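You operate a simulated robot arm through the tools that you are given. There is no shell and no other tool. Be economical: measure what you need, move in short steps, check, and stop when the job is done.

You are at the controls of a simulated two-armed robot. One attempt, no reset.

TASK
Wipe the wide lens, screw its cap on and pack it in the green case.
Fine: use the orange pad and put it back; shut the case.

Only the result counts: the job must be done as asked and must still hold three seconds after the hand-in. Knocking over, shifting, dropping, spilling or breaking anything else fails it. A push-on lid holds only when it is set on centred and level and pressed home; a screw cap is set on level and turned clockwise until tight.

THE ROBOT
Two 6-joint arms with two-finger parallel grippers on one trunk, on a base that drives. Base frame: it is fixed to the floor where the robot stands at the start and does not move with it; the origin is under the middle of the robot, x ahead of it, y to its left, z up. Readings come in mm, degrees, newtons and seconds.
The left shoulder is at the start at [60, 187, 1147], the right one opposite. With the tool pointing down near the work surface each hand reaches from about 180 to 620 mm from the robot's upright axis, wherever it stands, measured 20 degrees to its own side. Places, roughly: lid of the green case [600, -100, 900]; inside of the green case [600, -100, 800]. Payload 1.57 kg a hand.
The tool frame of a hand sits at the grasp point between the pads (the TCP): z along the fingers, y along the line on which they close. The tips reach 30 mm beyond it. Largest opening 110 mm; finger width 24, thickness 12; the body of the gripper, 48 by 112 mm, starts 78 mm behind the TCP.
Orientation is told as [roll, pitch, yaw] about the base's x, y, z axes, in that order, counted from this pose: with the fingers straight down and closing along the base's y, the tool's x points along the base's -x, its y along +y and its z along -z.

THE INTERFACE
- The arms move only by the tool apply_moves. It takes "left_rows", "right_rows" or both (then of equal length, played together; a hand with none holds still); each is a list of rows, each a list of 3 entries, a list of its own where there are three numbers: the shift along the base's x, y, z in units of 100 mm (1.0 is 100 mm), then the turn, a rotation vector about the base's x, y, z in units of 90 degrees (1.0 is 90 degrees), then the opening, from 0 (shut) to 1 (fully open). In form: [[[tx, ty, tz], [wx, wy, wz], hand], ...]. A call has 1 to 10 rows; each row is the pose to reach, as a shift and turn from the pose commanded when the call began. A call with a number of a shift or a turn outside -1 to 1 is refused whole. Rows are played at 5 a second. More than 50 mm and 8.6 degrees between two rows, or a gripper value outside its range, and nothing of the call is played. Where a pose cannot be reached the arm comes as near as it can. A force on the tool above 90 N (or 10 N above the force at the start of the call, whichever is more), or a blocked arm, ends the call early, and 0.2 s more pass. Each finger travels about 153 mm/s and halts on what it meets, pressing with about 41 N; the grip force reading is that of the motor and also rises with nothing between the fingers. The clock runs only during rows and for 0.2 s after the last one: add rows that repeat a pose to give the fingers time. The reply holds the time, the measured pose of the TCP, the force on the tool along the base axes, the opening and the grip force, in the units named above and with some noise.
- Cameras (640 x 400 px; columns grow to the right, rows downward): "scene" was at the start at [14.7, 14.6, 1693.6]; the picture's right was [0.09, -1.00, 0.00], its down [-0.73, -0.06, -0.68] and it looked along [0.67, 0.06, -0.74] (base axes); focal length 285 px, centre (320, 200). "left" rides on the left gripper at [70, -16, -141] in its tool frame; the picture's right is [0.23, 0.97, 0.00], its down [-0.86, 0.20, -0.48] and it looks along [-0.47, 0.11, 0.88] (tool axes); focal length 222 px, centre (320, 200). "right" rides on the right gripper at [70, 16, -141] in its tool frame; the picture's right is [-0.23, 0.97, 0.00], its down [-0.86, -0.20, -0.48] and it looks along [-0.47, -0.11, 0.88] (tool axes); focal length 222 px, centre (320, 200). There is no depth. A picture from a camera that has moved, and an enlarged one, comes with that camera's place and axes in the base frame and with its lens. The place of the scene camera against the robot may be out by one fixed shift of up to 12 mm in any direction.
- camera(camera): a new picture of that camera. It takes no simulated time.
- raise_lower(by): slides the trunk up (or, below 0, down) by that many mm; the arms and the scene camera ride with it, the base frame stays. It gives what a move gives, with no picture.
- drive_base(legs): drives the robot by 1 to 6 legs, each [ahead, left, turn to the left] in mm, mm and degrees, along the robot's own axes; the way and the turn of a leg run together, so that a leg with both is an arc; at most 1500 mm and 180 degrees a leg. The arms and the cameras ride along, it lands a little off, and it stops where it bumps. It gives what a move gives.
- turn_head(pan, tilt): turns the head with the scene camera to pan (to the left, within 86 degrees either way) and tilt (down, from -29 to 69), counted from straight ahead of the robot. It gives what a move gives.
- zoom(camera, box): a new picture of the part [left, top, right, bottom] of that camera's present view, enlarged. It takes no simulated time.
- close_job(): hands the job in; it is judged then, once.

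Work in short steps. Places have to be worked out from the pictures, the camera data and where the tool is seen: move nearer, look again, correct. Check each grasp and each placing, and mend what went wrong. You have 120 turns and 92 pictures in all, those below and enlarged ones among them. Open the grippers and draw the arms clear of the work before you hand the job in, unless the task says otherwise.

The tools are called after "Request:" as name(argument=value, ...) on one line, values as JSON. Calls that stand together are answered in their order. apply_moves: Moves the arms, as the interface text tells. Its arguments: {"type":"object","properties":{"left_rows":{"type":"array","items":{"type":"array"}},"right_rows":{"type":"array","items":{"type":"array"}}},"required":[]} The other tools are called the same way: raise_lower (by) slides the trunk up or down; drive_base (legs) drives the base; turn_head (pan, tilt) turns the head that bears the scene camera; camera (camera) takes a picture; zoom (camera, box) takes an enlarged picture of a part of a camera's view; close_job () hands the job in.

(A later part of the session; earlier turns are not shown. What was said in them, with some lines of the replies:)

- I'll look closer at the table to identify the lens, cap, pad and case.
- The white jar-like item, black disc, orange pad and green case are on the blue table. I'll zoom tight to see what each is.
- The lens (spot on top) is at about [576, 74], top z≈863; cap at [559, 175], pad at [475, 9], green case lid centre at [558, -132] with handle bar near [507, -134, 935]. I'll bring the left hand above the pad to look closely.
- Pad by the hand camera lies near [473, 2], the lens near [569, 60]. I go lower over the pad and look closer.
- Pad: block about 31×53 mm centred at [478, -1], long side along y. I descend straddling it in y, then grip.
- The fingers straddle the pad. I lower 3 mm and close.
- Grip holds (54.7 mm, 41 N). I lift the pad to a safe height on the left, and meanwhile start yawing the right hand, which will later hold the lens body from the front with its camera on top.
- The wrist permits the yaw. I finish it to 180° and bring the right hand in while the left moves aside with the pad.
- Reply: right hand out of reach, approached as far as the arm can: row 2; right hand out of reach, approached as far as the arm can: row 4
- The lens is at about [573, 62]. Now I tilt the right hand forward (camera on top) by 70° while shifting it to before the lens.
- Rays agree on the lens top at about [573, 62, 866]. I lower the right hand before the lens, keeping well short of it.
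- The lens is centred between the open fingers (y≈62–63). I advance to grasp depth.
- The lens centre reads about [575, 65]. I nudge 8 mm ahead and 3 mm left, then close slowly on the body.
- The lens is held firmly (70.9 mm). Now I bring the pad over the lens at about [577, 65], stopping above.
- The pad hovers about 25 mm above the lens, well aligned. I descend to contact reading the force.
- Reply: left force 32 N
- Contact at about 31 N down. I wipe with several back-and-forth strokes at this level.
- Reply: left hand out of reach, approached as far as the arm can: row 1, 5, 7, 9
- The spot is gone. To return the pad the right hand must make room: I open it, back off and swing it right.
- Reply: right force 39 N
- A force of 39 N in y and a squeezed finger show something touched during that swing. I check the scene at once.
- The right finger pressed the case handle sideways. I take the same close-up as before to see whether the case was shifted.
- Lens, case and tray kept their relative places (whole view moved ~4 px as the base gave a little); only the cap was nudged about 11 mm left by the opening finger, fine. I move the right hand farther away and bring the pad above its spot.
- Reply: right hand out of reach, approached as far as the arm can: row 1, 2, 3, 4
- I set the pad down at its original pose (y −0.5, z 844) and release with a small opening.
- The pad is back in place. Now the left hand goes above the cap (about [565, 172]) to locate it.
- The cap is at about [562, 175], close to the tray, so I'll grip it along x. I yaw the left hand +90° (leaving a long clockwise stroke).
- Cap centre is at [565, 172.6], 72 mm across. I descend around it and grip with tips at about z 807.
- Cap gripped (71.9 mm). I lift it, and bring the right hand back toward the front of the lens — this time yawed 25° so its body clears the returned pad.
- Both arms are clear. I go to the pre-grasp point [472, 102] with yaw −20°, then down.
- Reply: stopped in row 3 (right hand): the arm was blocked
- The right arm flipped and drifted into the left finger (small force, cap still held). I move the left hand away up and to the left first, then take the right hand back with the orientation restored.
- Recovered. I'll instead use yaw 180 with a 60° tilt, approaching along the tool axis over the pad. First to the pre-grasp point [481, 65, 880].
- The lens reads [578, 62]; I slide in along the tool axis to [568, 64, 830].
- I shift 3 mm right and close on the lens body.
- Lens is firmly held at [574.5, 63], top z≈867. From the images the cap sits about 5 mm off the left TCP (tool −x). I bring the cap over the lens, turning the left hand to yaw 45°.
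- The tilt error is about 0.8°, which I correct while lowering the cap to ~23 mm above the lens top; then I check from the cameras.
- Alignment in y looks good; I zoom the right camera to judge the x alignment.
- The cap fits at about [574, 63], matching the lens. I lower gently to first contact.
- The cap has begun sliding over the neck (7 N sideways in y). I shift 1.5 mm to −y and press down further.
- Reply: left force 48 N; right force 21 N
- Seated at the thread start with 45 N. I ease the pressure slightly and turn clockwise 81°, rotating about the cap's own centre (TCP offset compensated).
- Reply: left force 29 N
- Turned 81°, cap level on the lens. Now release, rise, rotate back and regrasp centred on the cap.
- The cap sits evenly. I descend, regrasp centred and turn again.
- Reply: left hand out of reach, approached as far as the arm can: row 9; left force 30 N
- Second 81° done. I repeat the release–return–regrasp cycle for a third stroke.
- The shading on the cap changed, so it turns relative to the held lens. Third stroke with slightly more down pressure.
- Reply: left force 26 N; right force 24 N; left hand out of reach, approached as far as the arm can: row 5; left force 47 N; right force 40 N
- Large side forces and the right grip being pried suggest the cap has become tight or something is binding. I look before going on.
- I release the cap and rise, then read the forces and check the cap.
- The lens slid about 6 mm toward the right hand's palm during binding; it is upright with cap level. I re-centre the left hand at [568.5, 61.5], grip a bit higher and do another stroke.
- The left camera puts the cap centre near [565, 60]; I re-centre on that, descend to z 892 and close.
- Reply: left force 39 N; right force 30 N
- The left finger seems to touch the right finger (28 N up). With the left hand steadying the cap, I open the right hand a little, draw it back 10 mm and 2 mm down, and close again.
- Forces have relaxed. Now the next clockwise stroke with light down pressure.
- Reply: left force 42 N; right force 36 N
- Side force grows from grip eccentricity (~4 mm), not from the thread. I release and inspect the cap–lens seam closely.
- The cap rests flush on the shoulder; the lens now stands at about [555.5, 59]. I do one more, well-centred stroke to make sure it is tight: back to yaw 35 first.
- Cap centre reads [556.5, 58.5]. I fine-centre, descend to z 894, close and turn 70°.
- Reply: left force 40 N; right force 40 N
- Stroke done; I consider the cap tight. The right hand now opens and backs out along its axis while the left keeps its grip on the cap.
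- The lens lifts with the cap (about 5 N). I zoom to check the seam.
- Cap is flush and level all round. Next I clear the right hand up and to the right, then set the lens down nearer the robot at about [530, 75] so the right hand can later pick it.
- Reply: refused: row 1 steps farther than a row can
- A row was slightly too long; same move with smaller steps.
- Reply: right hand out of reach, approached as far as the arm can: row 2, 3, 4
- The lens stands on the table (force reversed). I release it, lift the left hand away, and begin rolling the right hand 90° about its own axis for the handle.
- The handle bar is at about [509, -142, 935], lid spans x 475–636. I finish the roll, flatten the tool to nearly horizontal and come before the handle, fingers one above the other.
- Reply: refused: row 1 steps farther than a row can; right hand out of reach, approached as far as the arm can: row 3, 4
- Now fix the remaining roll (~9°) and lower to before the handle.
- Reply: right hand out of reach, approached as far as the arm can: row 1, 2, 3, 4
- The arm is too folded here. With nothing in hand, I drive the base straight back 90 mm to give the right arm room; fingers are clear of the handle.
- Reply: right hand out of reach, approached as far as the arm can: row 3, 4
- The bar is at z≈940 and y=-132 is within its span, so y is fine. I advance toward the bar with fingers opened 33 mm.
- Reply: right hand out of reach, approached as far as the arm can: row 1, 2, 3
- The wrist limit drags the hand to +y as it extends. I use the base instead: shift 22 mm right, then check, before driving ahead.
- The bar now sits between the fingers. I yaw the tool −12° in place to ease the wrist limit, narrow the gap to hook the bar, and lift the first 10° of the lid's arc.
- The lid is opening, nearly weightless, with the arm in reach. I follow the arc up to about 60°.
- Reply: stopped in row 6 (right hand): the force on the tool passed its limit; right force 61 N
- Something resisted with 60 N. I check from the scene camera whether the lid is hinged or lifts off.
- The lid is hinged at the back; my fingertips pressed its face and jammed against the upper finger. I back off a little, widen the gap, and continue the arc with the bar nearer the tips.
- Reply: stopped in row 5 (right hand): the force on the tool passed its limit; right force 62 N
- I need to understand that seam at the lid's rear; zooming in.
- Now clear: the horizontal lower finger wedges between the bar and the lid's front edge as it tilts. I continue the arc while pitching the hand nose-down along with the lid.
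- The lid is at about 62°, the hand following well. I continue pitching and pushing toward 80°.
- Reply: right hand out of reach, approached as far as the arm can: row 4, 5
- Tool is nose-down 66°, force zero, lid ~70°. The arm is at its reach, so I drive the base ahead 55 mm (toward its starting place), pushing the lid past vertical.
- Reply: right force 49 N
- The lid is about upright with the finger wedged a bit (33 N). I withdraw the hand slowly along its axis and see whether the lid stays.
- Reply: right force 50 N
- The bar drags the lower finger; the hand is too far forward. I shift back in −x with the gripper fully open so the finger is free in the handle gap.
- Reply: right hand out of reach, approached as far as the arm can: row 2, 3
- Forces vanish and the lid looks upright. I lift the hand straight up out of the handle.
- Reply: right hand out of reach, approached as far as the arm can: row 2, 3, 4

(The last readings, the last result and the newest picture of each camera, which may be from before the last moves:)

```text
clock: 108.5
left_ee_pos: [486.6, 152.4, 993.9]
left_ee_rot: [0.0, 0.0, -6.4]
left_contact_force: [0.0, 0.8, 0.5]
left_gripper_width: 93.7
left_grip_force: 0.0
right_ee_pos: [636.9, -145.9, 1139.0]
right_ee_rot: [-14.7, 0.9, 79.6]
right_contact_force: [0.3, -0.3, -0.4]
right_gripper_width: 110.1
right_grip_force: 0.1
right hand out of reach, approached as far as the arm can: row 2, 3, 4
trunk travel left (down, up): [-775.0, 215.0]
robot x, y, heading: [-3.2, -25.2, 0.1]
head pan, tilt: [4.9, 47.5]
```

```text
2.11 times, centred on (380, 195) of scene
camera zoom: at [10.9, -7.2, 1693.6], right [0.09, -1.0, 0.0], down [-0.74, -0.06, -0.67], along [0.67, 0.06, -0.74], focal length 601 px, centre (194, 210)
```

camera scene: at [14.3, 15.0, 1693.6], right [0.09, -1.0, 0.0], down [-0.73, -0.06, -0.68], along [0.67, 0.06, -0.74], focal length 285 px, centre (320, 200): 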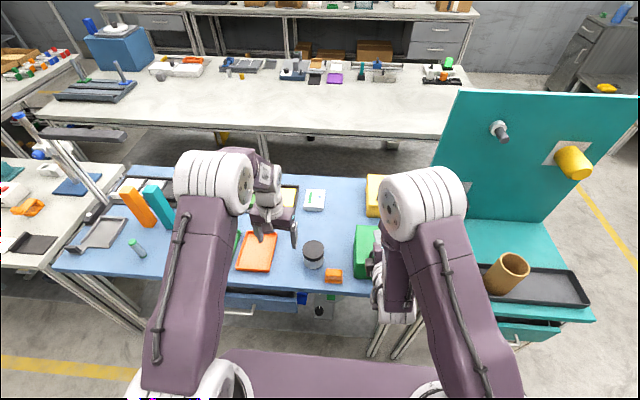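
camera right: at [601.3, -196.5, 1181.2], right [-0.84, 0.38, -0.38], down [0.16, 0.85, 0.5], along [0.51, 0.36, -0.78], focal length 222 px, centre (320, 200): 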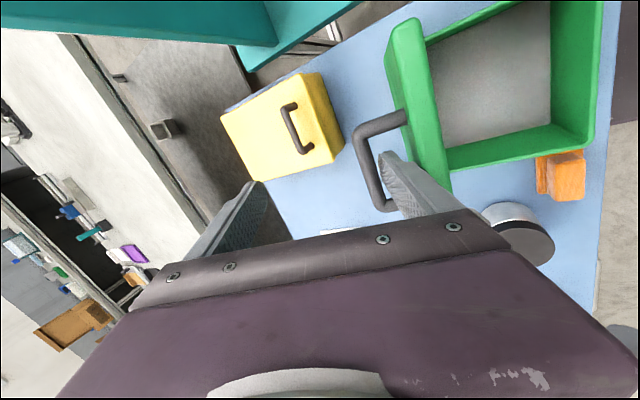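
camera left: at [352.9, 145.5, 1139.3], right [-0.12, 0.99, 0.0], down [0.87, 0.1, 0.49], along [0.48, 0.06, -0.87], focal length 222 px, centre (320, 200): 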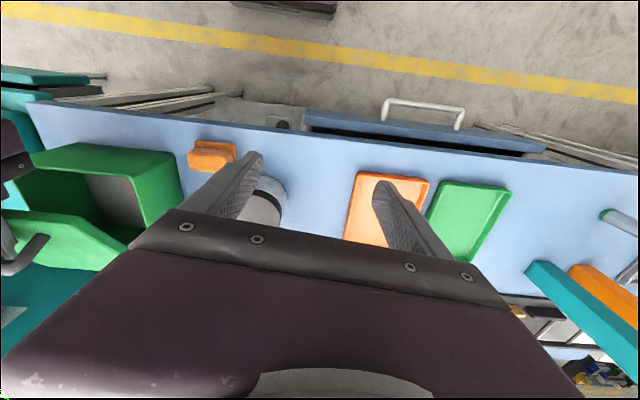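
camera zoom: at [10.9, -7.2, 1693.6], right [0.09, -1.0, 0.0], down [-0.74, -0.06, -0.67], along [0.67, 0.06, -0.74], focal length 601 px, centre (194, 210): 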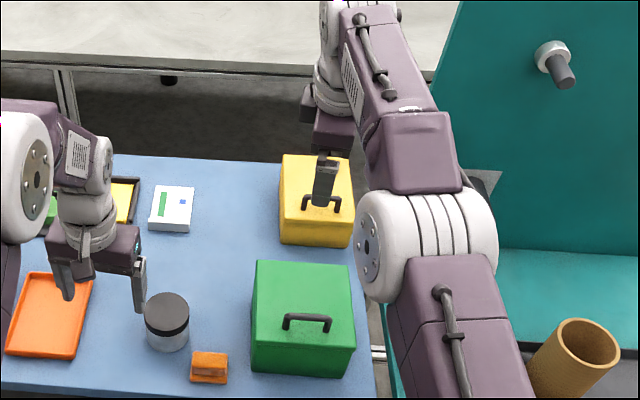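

The lid dropped shut again (harmless): it must go past vertical. New plan: pinch the bar from above with a near-vertical hand (no wedging), with the base farther forward for reach. I drive 65 mm ahead and bring the hand back over the handle.

Request:
drive_base(legs=[[65, 0, 0]])

Request:
apply_moves(right_rows=[[[-0.45, 0, 0], [0, 0, 0.05], 0.6], [[-0.9, 0, 0], [0, 0, 0.1], 0.5], [[-1.0, 0, -0.2], [0, 0, 0.11], 0.4]])

```text
clock: 109.5
left_ee_pos: [546.6, 152.9, 996.2]
left_ee_rot: [0.1, -0.2, -6.2]
left_contact_force: [0.3, 0.0, -0.9]
left_gripper_width: 93.4
left_grip_force: 0.1
right_ee_pos: [696.2, -145.8, 1141.3]
right_ee_rot: [-15.3, 1.0, 79.7]
right_contact_force: [-0.9, 0.2, 0.1]
right_gripper_width: 110.1
right_grip_force: 0.1
trunk travel left (down, up): [-775.0, 215.0]
robot x, y, heading: [60.2, -19.2, 0.2]
head pan, tilt: [4.9, 47.5]
```

```text
clock: 110.3
left_ee_pos: [552.3, 153.4, 992.9]
left_ee_rot: [0.1, 0.2, -6.3]
left_contact_force: [0.2, -0.8, -1.2]
left_gripper_width: 93.4
left_grip_force: 0.0
right_ee_pos: [604.0, -144.3, 1117.7]
right_ee_rot: [-14.8, 1.0, 89.7]
right_contact_force: [0.8, -0.3, -0.6]
right_gripper_width: 44.0
right_grip_force: 0.0
trunk travel left (down, up): [-775.0, 215.0]
robot x, y, heading: [55.9, -18.6, -0.0]
head pan, tilt: [4.9, 47.5]
```

Next to above the bar at [506, -142, 1000], fingers 44 mm apart, then look.

Request:
apply_moves(right_rows=[[[-0.4, 0.02, -0.25], [0, 0, 0], 0.4], [[-0.8, 0.02, -0.5], [0, 0, 0], 0.4], [[-0.98, 0.02, -0.9], [0, 0, 0], 0.4], [[-0.98, 0.02, -1.0], [0, 0, 0], 0.4], [[-0.98, 0.02, -1.0], [0, 0, 0], 0.4]])

Request:
camera(camera="right")

```text
clock: 111.5
left_ee_pos: [549.8, 152.5, 994.4]
left_ee_rot: [0.1, 0.1, -6.3]
left_contact_force: [0.6, -0.1, -0.4]
left_gripper_width: 93.6
left_grip_force: 0.0
right_ee_pos: [501.1, -141.6, 1019.1]
right_ee_rot: [-15.0, 1.0, 89.7]
right_contact_force: [0.0, -0.5, 0.7]
right_gripper_width: 44.0
right_grip_force: 0.1
trunk travel left (down, up): [-775.0, 215.0]
robot x, y, heading: [61.0, -22.4, 0.1]
head pan, tilt: [4.9, 47.5]
```

```text
14 pictures are left
camera right: at [448.9, -208.4, 1151.5], right [-0.94, 0.23, -0.25], down [0.07, 0.86, 0.5], along [0.33, 0.45, -0.83], focal length 222 px, centre (320, 200)
```

right: 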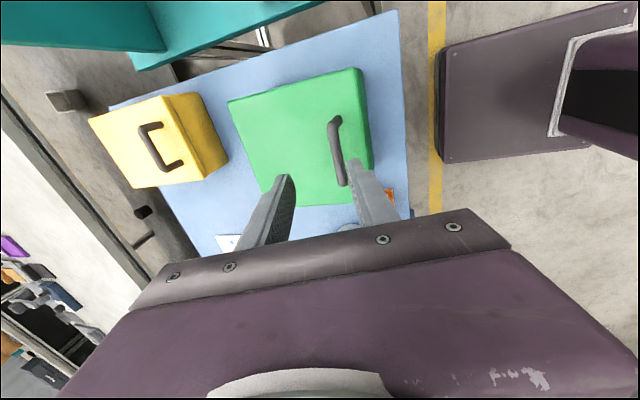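

Bar lies right below (x≈501–508). I descend to z 953, straddling it, and pinch.

Request:
apply_moves(right_rows=[[[0.0, 0, -0.3], [0, 0, 0], 0.4], [[0.0, 0, -0.64], [0, 0, 0], 0.4], [[0.0, 0, -0.66], [0, 0, 0], 0.3], [[0.0, 0, -0.66], [0, 0, 0], 0.15], [[0.0, 0, -0.66], [0, 0, 0], 0.0], [[0.0, 0, -0.66], [0, 0, 0], 0.0]])

```text
clock: 112.9
left_ee_pos: [550.0, 154.5, 995.3]
left_ee_rot: [0.1, 0.0, -6.4]
left_contact_force: [0.3, -0.6, -0.1]
left_gripper_width: 93.5
left_grip_force: 0.0
right_ee_pos: [501.3, -143.2, 952.2]
right_ee_rot: [-14.9, 1.0, 89.7]
right_contact_force: [-4.1, -0.2, 0.3]
right_gripper_width: 10.7
right_grip_force: 28.5
trunk travel left (down, up): [-775.0, 215.0]
robot x, y, heading: [61.0, -25.3, 0.2]
head pan, tilt: [4.9, 47.5]
```

The bar is pinched (10.7 mm). I follow the arc about the rear hinge up to 50°.

Request:
apply_moves(right_rows=[[[0.045, 0, 0.112], [0, 0, 0], 0], [[0.1, 0, 0.22], [0, 0, 0], 0], [[0.16, 0, 0.323], [0, 0, 0], 0], [[0.234, 0, 0.42], [0, 0, 0], 0], [[0.314, 0, 0.511], [0, 0, 0], 0], [[0.4, 0, 0.594], [0, 0, 0], 0], [[0.496, 0, 0.67], [0, 0, 0], 0], [[0.597, 0, 0.736], [0, 0, 0], 0], [[0.703, 0, 0.794], [0, 0, 0], 0], [[0.814, 0, 0.842], [0, 0, 0], 0]])

```text
clock: 115.1
left_ee_pos: [550.3, 154.4, 995.2]
left_ee_rot: [0.2, 0.0, -6.2]
left_contact_force: [0.0, 0.4, 0.2]
left_gripper_width: 93.5
left_grip_force: 0.0
right_ee_pos: [583.5, -143.3, 1037.2]
right_ee_rot: [-14.8, 1.0, 89.7]
right_contact_force: [-0.8, 2.2, -0.3]
right_gripper_width: 10.6
right_grip_force: 28.3
right hand out of reach, approached as far as the arm can: row 1
trunk travel left (down, up): [-775.0, 215.0]
robot x, y, heading: [60.3, -25.3, -0.2]
head pan, tilt: [4.9, 47.5]
```

Perfect, no forces. I continue to 90°.

Request:
apply_moves(right_rows=[[[0.114, 0, 0.039], [0, 0, 0], 0], [[0.232, 0, 0.067], [0, 0, 0], 0], [[0.351, 0, 0.085], [0, 0, 0], 0], [[0.472, 0, 0.092], [0, 0, 0], 0], [[0.592, 0, 0.089], [0, 0, 0], 0], [[0.713, 0, 0.075], [0, 0, 0], 0], [[0.831, 0, 0.051], [0, 0, 0], 0], [[0.946, 0, 0.018], [0, 0, 0], 0]])

Request:
zoom(camera="scene", box=[280, 100, 460, 300])

```text
clock: 116.9
left_ee_pos: [548.8, 154.7, 995.1]
left_ee_rot: [0.0, 0.0, -6.3]
left_contact_force: [0.0, -0.5, -0.3]
left_gripper_width: 93.7
left_grip_force: 0.1
right_ee_pos: [677.1, -142.4, 1039.8]
right_ee_rot: [-14.8, 1.0, 89.7]
right_contact_force: [-3.4, 4.8, -2.3]
right_gripper_width: 10.5
right_grip_force: 28.6
trunk travel left (down, up): [-775.0, 215.0]
robot x, y, heading: [57.2, -21.5, -0.1]
head pan, tilt: [4.9, 47.5]
```

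```text
2.00 times, centred on (370, 200) of scene
camera zoom: at [73.3, -5.9, 1693.7], right [0.09, -1.0, 0.0], down [-0.73, -0.06, -0.68], along [0.67, 0.06, -0.74], focal length 571 px, centre (220, 200)
```

zoom: 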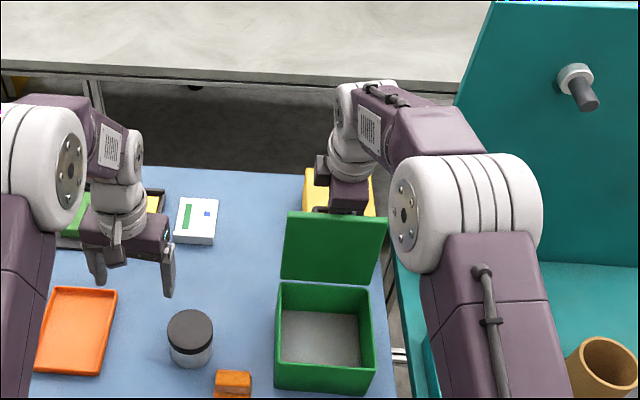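

The lid is upright. I go on past vertical to about 105°, watching the force.

Request:
apply_moves(right_rows=[[[0.057, 0, -0.02], [0, 0, 0], 0], [[0.113, 0, -0.045], [0, 0, 0], 0], [[0.167, 0, -0.07], [0, 0, 0], 0], [[0.22, 0, -0.1], [0, 0, 0], 0]])

```text
clock: 117.9
left_ee_pos: [540.1, 153.5, 1000.5]
left_ee_rot: [0.2, -0.7, -6.4]
left_contact_force: [1.0, 0.6, -0.4]
left_gripper_width: 93.7
left_grip_force: 0.0
right_ee_pos: [683.9, -143.4, 1036.4]
right_ee_rot: [-14.5, 1.1, 89.6]
right_contact_force: [-40.6, 3.6, 36.9]
right_gripper_width: 10.0
right_grip_force: 28.1
trunk travel left (down, up): [-775.0, 215.0]
robot x, y, heading: [57.9, -22.9, 0.0]
head pan, tilt: [4.9, 47.5]
```

The lid reached its stop just past vertical (force 40 N back). I ease off 6 mm, release the bar with a small opening, and withdraw along the fingers.

Request:
apply_moves(right_rows=[[[-0.11, 0, 0.05], [0, 0, 0], 0.0], [[-0.13, 0, 0.06], [0, 0, 0], 0.12], [[-0.13, 0, 0.06], [0, 0, 0], 0.25], [[-0.15, 0, 0.2], [0, 0, 0], 0.25]])

Request:
camera(camera="right")

```text
clock: 118.9
left_ee_pos: [551.4, 153.4, 992.7]
left_ee_rot: [0.1, 0.2, -6.2]
left_contact_force: [0.1, -0.2, -0.7]
left_gripper_width: 93.6
left_grip_force: 0.1
right_ee_pos: [685.6, -145.5, 1043.4]
right_ee_rot: [-14.5, 1.0, 89.7]
right_contact_force: [-2.6, 1.5, -7.7]
right_gripper_width: 32.1
right_grip_force: 1.9
trunk travel left (down, up): [-775.0, 215.0]
robot x, y, heading: [57.7, -21.7, 0.2]
head pan, tilt: [4.9, 47.5]
```

```text
12 pictures are left
camera right: at [633.8, -211.8, 1178.2], right [-0.94, 0.23, -0.25], down [0.08, 0.86, 0.5], along [0.33, 0.45, -0.83], focal length 222 px, centre (320, 200)
```

right: 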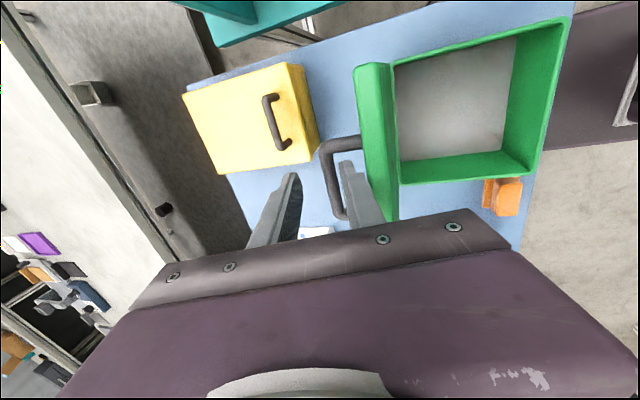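

The lid stands upright. I keep rising straight with a touch of +x so the inner finger does not drag it.

Request:
apply_moves(right_rows=[[[0.04, 0, 0.1], [0, 0, 0], 0.28], [[0.05, 0, 0.3], [0, 0, 0], 0.28], [[0.05, 0, 0.6], [0, 0, 0], 0.28], [[0.03, 0, 0.8], [0, 0, 0], 0.28]])

Request:
zoom(camera="scene", box=[280, 100, 460, 300])

```text
clock: 119.9
left_ee_pos: [550.2, 153.4, 994.4]
left_ee_rot: [0.1, 0.0, -6.3]
left_contact_force: [-0.1, 0.6, -1.1]
left_gripper_width: 93.3
left_grip_force: 0.0
right_ee_pos: [688.8, -143.2, 1130.2]
right_ee_rot: [-14.9, 1.0, 89.7]
right_contact_force: [-0.9, -0.1, -0.1]
right_gripper_width: 30.8
right_grip_force: 0.0
trunk travel left (down, up): [-775.0, 215.0]
robot x, y, heading: [60.4, -20.3, -0.0]
head pan, tilt: [4.9, 47.5]
```

```text
2.00 times, centred on (370, 200) of scene
camera zoom: at [73.6, -7.1, 1693.6], right [0.09, -1.0, 0.0], down [-0.73, -0.06, -0.68], along [0.67, 0.06, -0.74], focal length 571 px, centre (220, 200)
```

zoom: 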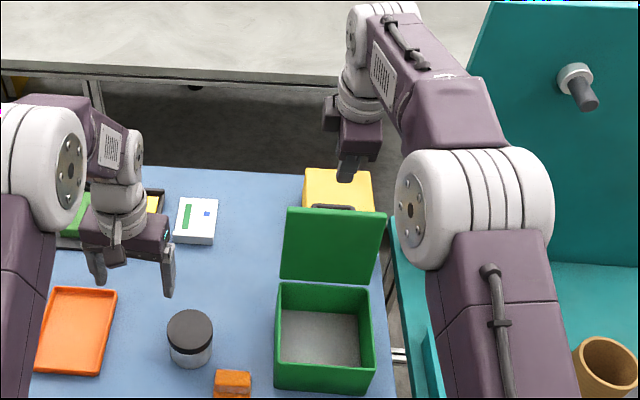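

The lid stays open by itself. Now I bring the right hand (made vertical, closing along x) to the lens, while the left hand moves out of the way.

Request:
apply_moves(right_rows=[[[-0.2, 0, 0.05], [0, 0.03, 0], 0.5], [[-0.6, 0.0, 0.05], [0, 0.08, 0], 0.8], [[-0.95, 0.2, 0.0], [0, 0.165, 0], 0.9], [[-1.0, 0.6, -0.1], [0, 0.165, 0], 0.9], [[-1.0, 1.0, -0.2], [0, 0.165, 0], 0.9]], left_rows=[[[-0.2, 0.3, 0.1], [0, 0, 0], 0.85], [[-0.4, 0.6, 0.3], [0, 0, 0], 0.85], [[-0.6, 0.9, 0.5], [0, 0, 0], 0.85], [[-0.7, 1.0, 0.6], [0, 0, 0], 0.85], [[-0.7, 1.0, 0.6], [0, 0, 0], 0.85]])

Request:
apply_moves(right_rows=[[[-0.2, 0.4, 0.0], [0, 0, 0], 0.9], [[-0.4, 0.8, -0.2], [0, 0, 0], 0.9], [[-0.55, 1.0, -0.5], [0, 0, 0], 0.9], [[-0.55, 1.0, -0.9], [0, 0, 0], 0.9], [[-0.55, 1.0, -0.9], [0, 0, 0], 0.9]])

Request:
camera(camera="right")

```text
clock: 121.1
left_ee_pos: [478.7, 254.2, 1054.8]
left_ee_rot: [0.0, 0.1, -6.4]
left_contact_force: [-0.1, 0.5, 0.9]
left_gripper_width: 93.5
left_grip_force: 0.0
right_ee_pos: [587.3, -41.5, 1108.4]
right_ee_rot: [0.0, 1.1, 90.0]
right_contact_force: [-0.3, 0.0, -0.3]
right_gripper_width: 99.0
right_grip_force: 0.1
trunk travel left (down, up): [-775.0, 215.0]
robot x, y, heading: [62.1, -21.0, -0.0]
head pan, tilt: [4.9, 47.5]
```

```text
clock: 122.3
left_ee_pos: [477.9, 253.5, 1054.4]
left_ee_rot: [0.1, -0.1, -6.4]
left_contact_force: [-0.4, -0.7, -0.5]
left_gripper_width: 93.5
left_grip_force: 0.0
right_ee_pos: [531.5, 54.7, 1019.4]
right_ee_rot: [0.0, 1.2, 90.0]
right_contact_force: [0.5, -1.0, 0.3]
right_gripper_width: 98.7
right_grip_force: 0.1
trunk travel left (down, up): [-775.0, 215.0]
robot x, y, heading: [60.2, -21.3, 0.2]
head pan, tilt: [4.9, 47.5]
```

```text
10 pictures are left
camera right: at [514.6, -11.6, 1161.1], right [-0.97, 0.23, 0.0], down [0.2, 0.86, 0.46], along [0.11, 0.45, -0.89], focal length 222 px, centre (320, 200)
```

right: 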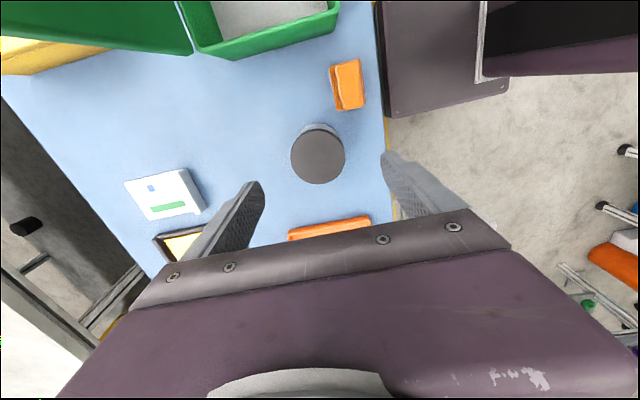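

Lens is at about [539.5, 77]. I centre above it, correct the small tilt and descend in two steps.

Request:
apply_moves(right_rows=[[[0.08, 0.223, -0.2], [0.012, 0, 0], 0.9], [[0.08, 0.223, -0.6], [0.012, 0, 0], 0.9], [[0.08, 0.223, -0.9], [0.012, 0, 0], 0.9], [[0.08, 0.223, -0.9], [0.012, 0, 0], 0.9]])

Request:
camera(camera="right")

```text
clock: 123.3
left_ee_pos: [478.2, 252.6, 1053.9]
left_ee_rot: [0.1, -0.1, -6.3]
left_contact_force: [0.3, 0.0, 0.2]
left_gripper_width: 93.6
left_grip_force: 0.0
right_ee_pos: [540.4, 80.5, 928.9]
right_ee_rot: [0.0, 0.0, 89.9]
right_contact_force: [-0.1, -0.1, 0.5]
right_gripper_width: 99.1
right_grip_force: 0.1
trunk travel left (down, up): [-775.0, 215.0]
robot x, y, heading: [62.4, -21.5, -0.0]
head pan, tilt: [4.9, 47.5]
```

```text
9 pictures are left
camera right: at [524.6, 10.2, 1069.9], right [-0.97, 0.23, 0.0], down [0.2, 0.85, 0.48], along [0.11, 0.47, -0.88], focal length 222 px, centre (320, 200)
```

right: 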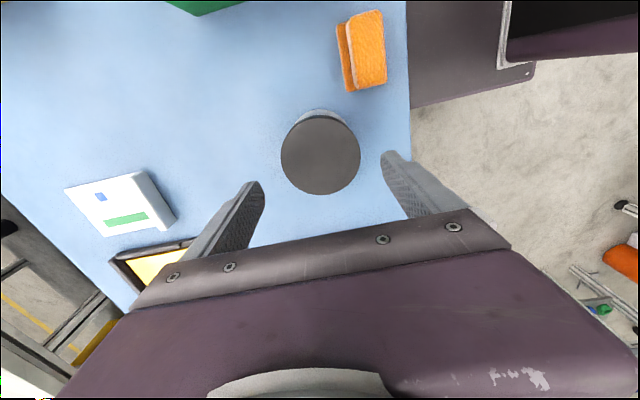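

Corrected lens centre [537.6, 71]. I descend onto it and grip.

Request:
apply_moves(right_rows=[[[-0.028, -0.095, -0.1], [0, 0, 0], 0.9], [[-0.028, -0.095, -0.45], [0, 0, 0], 0.9], [[-0.028, -0.095, -0.63], [0, 0, 0], 0.9], [[-0.028, -0.095, -0.63], [0, 0, 0], 0.75], [[-0.028, -0.095, -0.63], [0, 0, 0], 0.62], [[-0.028, -0.095, -0.63], [0, 0, 0], 0.5], [[-0.028, -0.095, -0.63], [0, 0, 0], 0.5]])

Request:
apply_moves(right_rows=[[[0, 0, 0.4], [0, 0, 0], 0.5], [[0, 0, 0.8], [0, 0, 0], 0.5], [[0, 0, 1.0], [0, 0, 0], 0.5], [[0, 0, 1.0], [0, 0, 0], 0.5]])

```text
clock: 124.9
left_ee_pos: [478.2, 252.9, 1054.6]
left_ee_rot: [0.1, 0.0, -6.3]
left_contact_force: [1.1, 0.5, 0.3]
left_gripper_width: 93.7
left_grip_force: 0.0
right_ee_pos: [538.9, 70.9, 867.8]
right_ee_rot: [0.0, 0.0, 89.9]
right_contact_force: [0.7, -0.6, 0.0]
right_gripper_width: 72.1
right_grip_force: 40.9
trunk travel left (down, up): [-775.0, 215.0]
robot x, y, heading: [57.0, -19.7, 0.1]
head pan, tilt: [4.9, 47.5]
```

```text
clock: 125.9
left_ee_pos: [479.1, 253.2, 1054.0]
left_ee_rot: [0.2, 0.0, -6.3]
left_contact_force: [0.8, -0.6, -0.9]
left_gripper_width: 93.5
left_grip_force: 0.0
right_ee_pos: [537.0, 68.5, 966.5]
right_ee_rot: [0.0, 0.1, 90.0]
right_contact_force: [-0.8, -0.2, -5.3]
right_gripper_width: 72.1
right_grip_force: 41.1
trunk travel left (down, up): [-775.0, 215.0]
robot x, y, heading: [58.9, -22.8, 0.0]
head pan, tilt: [4.9, 47.5]
```

Lifted, 5.3 N. I raise a little more and carry it over the case centre [554, -142].

Request:
apply_moves(right_rows=[[[0.03, -0.1, 0.3], [0, 0, 0], 0.5], [[0.06, -0.4, 0.35], [0, 0, 0], 0.5], [[0.1, -0.7, 0.35], [0, 0, 0], 0.5], [[0.13, -1.0, 0.35], [0, 0, 0], 0.5]])

Request:
apply_moves(right_rows=[[[0.01, -0.4, 0], [0, 0, 0], 0.5], [[0.03, -0.8, 0], [0, 0, 0], 0.5], [[0.03, -1.0, 0], [0, 0, 0], 0.5], [[0.03, -1.0, 0], [0, 0, 0], 0.5]])

Request:
camera(camera="right")

```text
clock: 126.9
left_ee_pos: [478.8, 252.7, 1053.9]
left_ee_rot: [0.1, 0.2, -6.3]
left_contact_force: [-0.3, 0.0, -0.1]
left_gripper_width: 93.2
left_grip_force: 0.0
right_ee_pos: [550.6, -32.9, 1000.1]
right_ee_rot: [-0.1, 0.0, 90.0]
right_contact_force: [-0.7, -0.3, -4.6]
right_gripper_width: 72.2
right_grip_force: 40.6
trunk travel left (down, up): [-775.0, 215.0]
robot x, y, heading: [57.2, -20.4, -0.0]
head pan, tilt: [4.9, 47.5]
```

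```text
clock: 127.9
left_ee_pos: [478.3, 252.0, 1053.8]
left_ee_rot: [0.1, 0.1, -6.3]
left_contact_force: [0.4, -0.3, 0.1]
left_gripper_width: 93.7
left_grip_force: 0.1
right_ee_pos: [555.4, -130.7, 1002.4]
right_ee_rot: [0.0, 0.0, 90.0]
right_contact_force: [0.3, -0.1, -4.9]
right_gripper_width: 72.1
right_grip_force: 40.7
trunk travel left (down, up): [-775.0, 215.0]
robot x, y, heading: [61.0, -22.8, 0.3]
head pan, tilt: [4.9, 47.5]
```

```text
8 pictures are left
camera right: at [538.6, -200.3, 1143.0], right [-0.97, 0.23, 0.0], down [0.2, 0.85, 0.48], along [0.11, 0.47, -0.88], focal length 222 px, centre (320, 200)
```

right: 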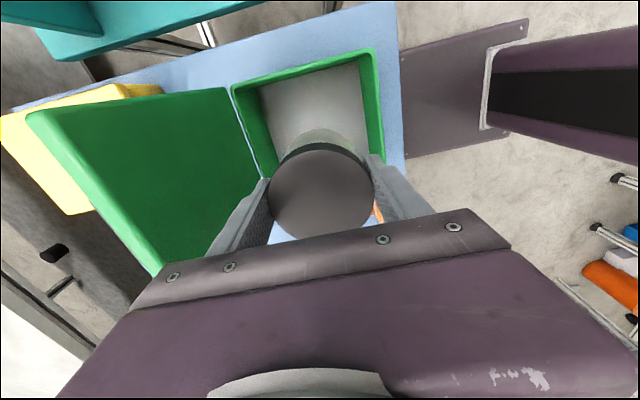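

Case rim spans x 482–629 and y from −210; centre about [555, −140]. I descend into it.

Request:
apply_moves(right_rows=[[[0, -0.095, -0.1], [0, 0, 0], 0.5], [[0, -0.095, -0.5], [0, 0, 0], 0.5], [[0, -0.095, -0.9], [0, 0, 0], 0.5], [[0, -0.095, -1.0], [0, 0, 0], 0.5], [[0, -0.095, -1.0], [0, 0, 0], 0.5]])

Request:
apply_moves(right_rows=[[[0, 0, -0.1], [0, 0, 0], 0.5], [[0, 0, -0.17], [0, 0, 0], 0.5], [[0, 0, -0.22], [0, 0, 0], 0.5], [[0, 0, -0.26], [0, 0, 0], 0.5]])

```text
clock: 129.1
left_ee_pos: [478.4, 252.9, 1055.2]
left_ee_rot: [0.1, 0.1, -6.3]
left_contact_force: [0.7, -0.1, -0.3]
left_gripper_width: 93.4
left_grip_force: 0.0
right_ee_pos: [555.0, -139.0, 901.4]
right_ee_rot: [0.0, 0.0, 89.8]
right_contact_force: [0.3, 0.1, -5.2]
right_gripper_width: 72.2
right_grip_force: 41.2
trunk travel left (down, up): [-775.0, 215.0]
robot x, y, heading: [60.3, -20.0, 0.2]
head pan, tilt: [4.9, 47.5]
```

```text
clock: 130.1
left_ee_pos: [476.7, 253.6, 1055.4]
left_ee_rot: [0.1, -0.1, -6.3]
left_contact_force: [-1.0, -0.7, -0.5]
left_gripper_width: 93.5
left_grip_force: 0.1
right_ee_pos: [553.4, -139.2, 878.1]
right_ee_rot: [-0.3, 0.0, 89.9]
right_contact_force: [2.2, -1.5, 17.4]
right_gripper_width: 72.3
right_grip_force: 40.6
trunk travel left (down, up): [-775.0, 215.0]
robot x, y, heading: [58.2, -20.8, 0.0]
head pan, tilt: [4.9, 47.5]
```

The lens rests on the case floor. I release and rise.

Request:
apply_moves(right_rows=[[[0, 0, 0.01], [0, 0, 0], 0.7], [[0, 0, 0.01], [0, 0, 0], 0.85], [[0, 0, 0.3], [0, 0, 0], 0.85], [[0, 0, 0.7], [0, 0, 0], 0.85], [[0, 0, 1.0], [0, 0, 0], 0.85], [[0, 0, 1.0], [0, 0, 0], 0.85]])

Request:
camera(camera="right")

```text
clock: 131.5
left_ee_pos: [479.2, 254.1, 1056.0]
left_ee_rot: [0.1, 0.2, -6.3]
left_contact_force: [-0.8, 0.3, 0.7]
left_gripper_width: 93.6
left_grip_force: 0.1
right_ee_pos: [553.2, -139.3, 976.6]
right_ee_rot: [0.0, 0.0, 89.9]
right_contact_force: [0.1, 0.3, 0.2]
right_gripper_width: 93.4
right_grip_force: 0.0
trunk travel left (down, up): [-775.0, 215.0]
robot x, y, heading: [60.8, -19.3, 0.2]
head pan, tilt: [4.9, 47.5]
```

```text
7 pictures are left
camera right: at [537.6, -209.8, 1117.4], right [-0.97, 0.23, 0.0], down [0.2, 0.85, 0.48], along [0.11, 0.47, -0.88], focal length 222 px, centre (320, 200)
```

right: 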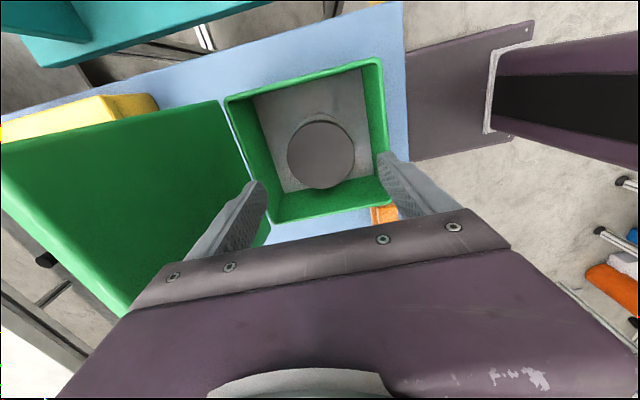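

The lens stands upright and centred in the case. To shut it I return over the lid to pinch the bar as before: rise and tilt back to 75°.

Request:
apply_moves(right_rows=[[[0, -0.01, 0.4], [0, 0, 0], 0.5], [[0, -0.02, 0.8], [0, -0.05, 0], 0.4], [[0, -0.03, 1.0], [0, -0.1, 0], 0.35], [[0, -0.04, 1.0], [0, -0.167, 0], 0.35]])

Request:
apply_moves(right_rows=[[[0, 0, 0.4], [0, 0, 0], 0.35], [[0.3, 0, 0.6], [0, 0, 0], 0.35], [[0.7, 0, 0.6], [0, 0, 0], 0.35], [[1.0, 0, 0.6], [0, 0, 0], 0.35], [[1.0, 0, 0.6], [0, 0, 0], 0.35]])

Request:
apply_moves(right_rows=[[[0.2, 0, 0], [0, 0, 0], 0.35], [[0.36, 0, -0.0], [0, 0, 0], 0.35], [[0.36, 0, -0.0], [0, 0, 0], 0.35]])

Request:
camera(camera="right")

```text
clock: 132.5
left_ee_pos: [476.6, 254.3, 1055.5]
left_ee_rot: [0.1, 0.1, -6.3]
left_contact_force: [-1.1, 0.8, 0.3]
left_gripper_width: 93.6
left_grip_force: 0.0
right_ee_pos: [552.3, -142.8, 1074.5]
right_ee_rot: [-15.1, 0.0, 90.0]
right_contact_force: [-0.1, 0.0, 1.0]
right_gripper_width: 38.3
right_grip_force: 0.0
trunk travel left (down, up): [-775.0, 215.0]
robot x, y, heading: [57.9, -19.3, 0.2]
head pan, tilt: [4.9, 47.5]
```

```text
clock: 133.7
left_ee_pos: [477.4, 253.0, 1054.0]
left_ee_rot: [0.1, 0.0, -6.3]
left_contact_force: [-0.3, -0.7, 0.5]
left_gripper_width: 93.4
left_grip_force: 0.2
right_ee_pos: [654.2, -141.4, 1135.6]
right_ee_rot: [-15.0, 0.0, 89.9]
right_contact_force: [-0.5, 0.6, 0.0]
right_gripper_width: 38.4
right_grip_force: 0.1
trunk travel left (down, up): [-775.0, 215.0]
robot x, y, heading: [56.9, -19.9, 0.2]
head pan, tilt: [4.9, 47.5]
```

```text
clock: 134.5
left_ee_pos: [477.8, 253.3, 1054.7]
left_ee_rot: [0.1, 0.0, -6.2]
left_contact_force: [0.2, -0.3, 0.9]
left_gripper_width: 93.6
left_grip_force: 0.1
right_ee_pos: [691.0, -143.1, 1136.1]
right_ee_rot: [-15.1, 0.1, 89.9]
right_contact_force: [-0.1, 0.5, -0.8]
right_gripper_width: 38.2
right_grip_force: 0.1
trunk travel left (down, up): [-775.0, 215.0]
robot x, y, heading: [56.9, -22.5, 0.2]
head pan, tilt: [4.9, 47.5]
```

```text
6 pictures are left
camera right: at [637.8, -213.2, 1268.3], right [-0.94, 0.23, -0.25], down [0.07, 0.85, 0.51], along [0.33, 0.47, -0.82], focal length 222 px, centre (320, 200)
```

right: 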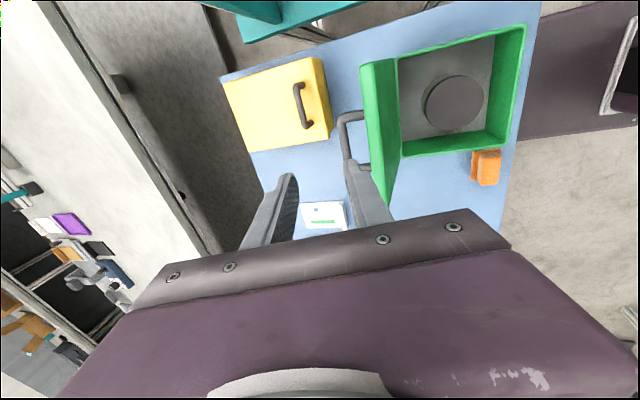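

Bar at about [690, -147, 1026]. I lower straight onto it with a 31 mm gap and pinch.

Request:
apply_moves(right_rows=[[[-0.03, -0.01, -0.4], [0, 0, 0], 0.29], [[-0.03, -0.02, -0.8], [0, 0, 0], 0.29], [[-0.03, -0.02, -0.96], [0, 0, 0], 0.29], [[-0.03, -0.02, -0.96], [0, 0, 0], 0.15], [[-0.03, -0.02, -0.96], [0, 0, 0], 0.0], [[-0.03, -0.02, -0.96], [0, 0, 0], 0.0]])

```text
clock: 135.9
left_ee_pos: [475.2, 252.2, 1057.2]
left_ee_rot: [0.1, -0.2, -6.3]
left_contact_force: [-0.5, 0.5, 0.9]
left_gripper_width: 93.5
left_grip_force: 0.1
right_ee_pos: [686.2, -146.6, 1046.4]
right_ee_rot: [-15.8, 0.0, 89.9]
right_contact_force: [10.4, -7.9, 43.7]
right_gripper_width: 10.3
right_grip_force: 28.3
trunk travel left (down, up): [-775.0, 215.0]
robot x, y, heading: [59.4, -19.6, 0.0]
head pan, tilt: [4.9, 47.5]
```

The bar is pinched (10.3 mm), pressing a bit; I relieve it and follow the arc back toward closing to ~55°.

Request:
apply_moves(right_rows=[[[-0.02, 0, 0.05], [0, 0, 0], 0], [[-0.09, 0, 0.095], [0, 0, 0], 0], [[-0.206, 0, 0.13], [0, 0, 0], 0], [[-0.324, 0, 0.153], [0, 0, 0], 0], [[-0.444, 0, 0.167], [0, 0, 0], 0], [[-0.565, 0, 0.17], [0, 0, 0], 0], [[-0.686, 0, 0.162], [0, 0, 0], 0], [[-0.805, 0, 0.145], [0, 0, 0], 0], [[-0.923, 0, 0.116], [0, 0, 0], 0]])

```text
clock: 137.9
left_ee_pos: [469.9, 251.5, 1057.9]
left_ee_rot: [0.3, -0.4, -6.3]
left_contact_force: [0.0, 0.2, 0.0]
left_gripper_width: 93.5
left_grip_force: 0.0
right_ee_pos: [585.8, -145.4, 1058.1]
right_ee_rot: [-15.7, -0.1, 89.9]
right_contact_force: [-14.9, -9.5, 52.9]
right_gripper_width: 7.6
right_grip_force: 26.9
trunk travel left (down, up): [-775.0, 215.0]
robot x, y, heading: [60.8, -21.9, 0.1]
head pan, tilt: [4.9, 47.5]
```

A 53 N upward force and a thinner grip look odd. I check visually.

Request:
camera(camera="right")

```text
5 pictures are left
camera right: at [531.2, -215.8, 1189.4], right [-0.94, 0.23, -0.26], down [0.06, 0.85, 0.52], along [0.34, 0.47, -0.82], focal length 222 px, centre (320, 200)
```

right: 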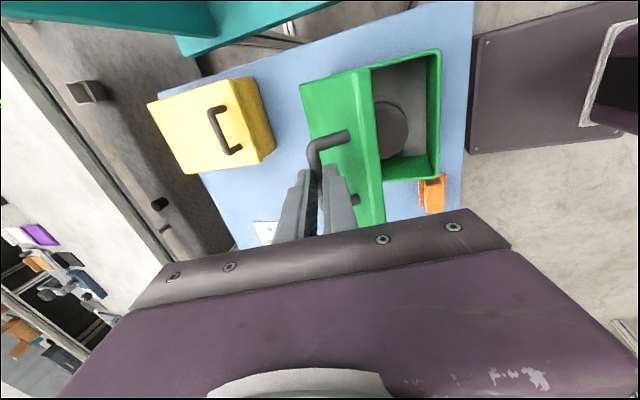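

The bar is properly between the tips and the lid half shut; the force is radial, my arc is ~6 mm too low. I raise that much and continue closing to about 10°.

Request:
apply_moves(right_rows=[[[-0.03, 0, 0.06], [0, 0, 0], 0], [[-0.114, 0, 0.02], [0, 0, 0], 0], [[-0.225, 0, -0.025], [0, 0, 0], 0], [[-0.331, 0, -0.084], [0, 0, 0], 0], [[-0.432, 0, -0.15], [0, 0, 0], 0], [[-0.527, 0, -0.226], [0, 0, 0], 0], [[-0.614, 0, -0.31], [0, 0, 0], 0], [[-0.694, 0, -0.4], [0, 0, 0], 0], [[-0.766, 0, -0.5], [0, 0, 0], 0], [[-0.829, 0, -0.6], [0, 0, 0], 0]])

```text
clock: 140.1
left_ee_pos: [478.8, 252.3, 1054.1]
left_ee_rot: [0.1, 0.0, -6.4]
left_contact_force: [-0.5, -0.7, 0.0]
left_gripper_width: 93.4
left_grip_force: 0.0
right_ee_pos: [510.7, -146.5, 991.0]
right_ee_rot: [-15.0, 0.0, 90.0]
right_contact_force: [0.0, 0.5, -0.4]
right_gripper_width: 0.2
right_grip_force: 21.3
trunk travel left (down, up): [-775.0, 215.0]
robot x, y, heading: [58.6, -22.4, 0.1]
head pan, tilt: [4.9, 47.5]
```

The bar slipped out, so the lid has likely dropped shut. I look.

Request:
zoom(camera="scene", box=[280, 140, 460, 320])

```text
2.22 times, centred on (370, 230) of scene
camera zoom: at [73.4, -7.1, 1693.6], right [0.09, -1.0, 0.0], down [-0.73, -0.06, -0.68], along [0.67, 0.06, -0.74], focal length 634 px, centre (209, 133)
```

zoom: 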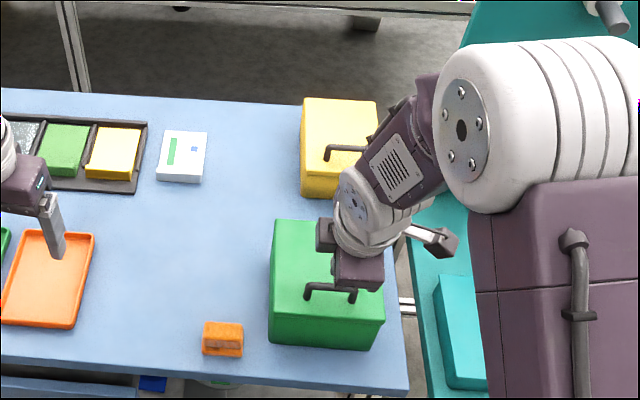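

The case is shut, as at the start. I press the lid lightly with closed fingers behind the handle to be sure, then rise.

Request:
apply_moves(right_rows=[[[0.3, 0, 0], [0, 0, 0], 0], [[0.3, 0, -0.4], [0, 0, 0], 0], [[0.3, 0, -0.55], [0, 0, 0], 0], [[0.3, 0, -0.6], [0, 0, 0], 0], [[0.3, 0, -0.63], [0, 0, 0], 0]])

Request:
apply_moves(right_rows=[[[0, 0, 0.4], [0, 0, 0], 0], [[0, 0, 0.8], [0, 0, 0], 0], [[0, 0, 1.0], [0, 0, 0], 0.3], [[-0.2, 0, 1.0], [0, 0, 0], 0.6]])

```text
clock: 141.3
left_ee_pos: [472.6, 252.4, 1059.3]
left_ee_rot: [0.2, -0.4, -6.4]
left_contact_force: [0.1, 0.6, 0.3]
left_gripper_width: 93.7
left_grip_force: 0.1
right_ee_pos: [538.6, -146.6, 937.5]
right_ee_rot: [-16.3, -0.3, 89.8]
right_contact_force: [1.2, -11.5, 78.7]
right_gripper_width: 0.0
right_grip_force: 21.4
trunk travel left (down, up): [-775.0, 215.0]
robot x, y, heading: [55.8, -22.7, 0.0]
head pan, tilt: [4.9, 47.5]
```

```text
clock: 142.3
left_ee_pos: [478.6, 253.2, 1054.6]
left_ee_rot: [0.1, 0.0, -6.3]
left_contact_force: [-0.5, -0.1, -1.5]
left_gripper_width: 93.6
left_grip_force: 0.0
right_ee_pos: [521.0, -145.5, 1027.4]
right_ee_rot: [-15.0, 0.0, 89.9]
right_contact_force: [0.2, 1.1, -0.2]
right_gripper_width: 65.9
right_grip_force: 0.0
trunk travel left (down, up): [-775.0, 215.0]
robot x, y, heading: [58.1, -21.6, 0.3]
head pan, tilt: [4.9, 47.5]
```

The lid is firmly down. I draw both hands up and back, opened, and take a final look.

Request:
apply_moves(right_rows=[[[0, 0, 0.4], [0, 0, 0], 1], [[0, 0, 0.8], [0, 0, 0], 1], [[-0.3, -0.2, 1.0], [0, 0, 0], 1], [[-0.6, -0.4, 1.0], [0, 0, 0], 1]], left_rows=[[[0, 0, 0.3], [0, 0, 0], 1], [[0, 0, 0.6], [0, 0, 0], 1], [[-0.2, 0, 0.8], [0, 0, 0], 1], [[-0.3, 0, 0.9], [0, 0, 0], 1]])

Request:
zoom(camera="scene", box=[180, 120, 460, 330])

Request:
camera(camera="right")

```text
clock: 143.3
left_ee_pos: [448.8, 253.0, 1145.9]
left_ee_rot: [0.0, 0.0, -6.2]
left_contact_force: [0.1, -0.3, 0.1]
left_gripper_width: 109.8
left_grip_force: 0.0
right_ee_pos: [459.4, -189.1, 1127.5]
right_ee_rot: [-15.1, 0.0, 90.0]
right_contact_force: [0.2, 0.3, -0.8]
right_gripper_width: 110.3
right_grip_force: 0.0
trunk travel left (down, up): [-775.0, 215.0]
robot x, y, heading: [56.6, -23.7, 0.4]
head pan, tilt: [4.9, 47.5]
```

```text
1.90 times, centred on (320, 225) of scene
camera zoom: at [71.3, -8.5, 1693.6], right [0.09, -1.0, 0.0], down [-0.73, -0.06, -0.68], along [0.67, 0.06, -0.74], focal length 544 px, centre (320, 152)
```

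zoom: 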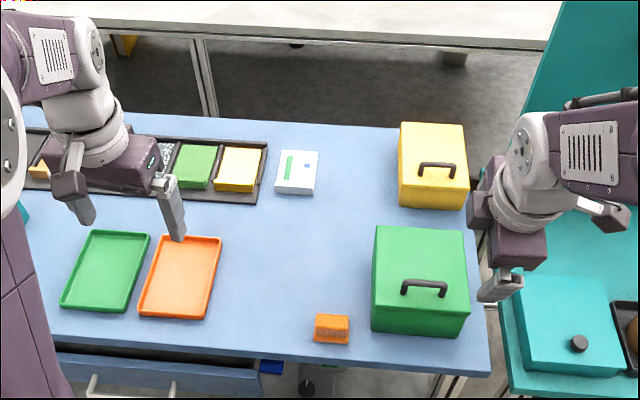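

```text
2 pictures are left
camera right: at [406.5, -258.5, 1259.6], right [-0.94, 0.23, -0.25], down [0.07, 0.85, 0.52], along [0.33, 0.47, -0.82], focal length 222 px, centre (320, 200)
```

right: 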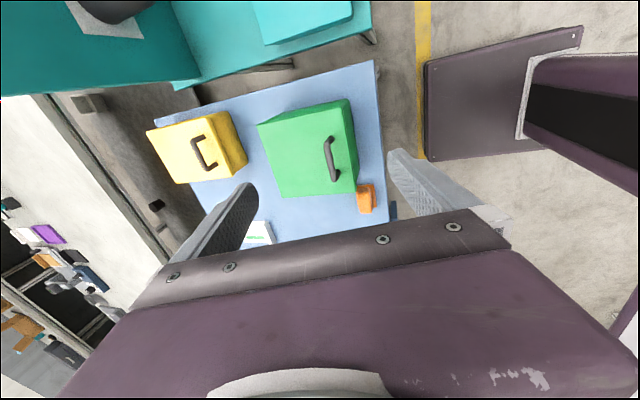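

Everything is in place: the lens is capped and in the shut green case, the pad is on its spot, and both hands are open and clear. I hand in.

Request:
close_job()

```text
The job is handed in.
```

I wiped the wide lens, put its cap on and packed it in the green case. The case is shut and the orange pad is back where it was; I handed the job in with both hands open and clear.

- **Wipe:** the dirt spot on the lens was gone after the pad strokes.
- **Cap:** I turned it clockwise in five strokes of 70 to 81 degrees each. It sat flush and level on the lens, and the lens lifted by the cap without coming loose. I could not measure the tightness directly.
- **Case:** the lid slipped from the fingers about halfway through closing and dropped shut. I then pressed it down with about 79 N, and it looks as it did at the start.
- **Bumps along the way:** I nudged the cap about 11 mm before picking it up and pushed against the case handle once. The pictures showed no shift in the case or any other item.
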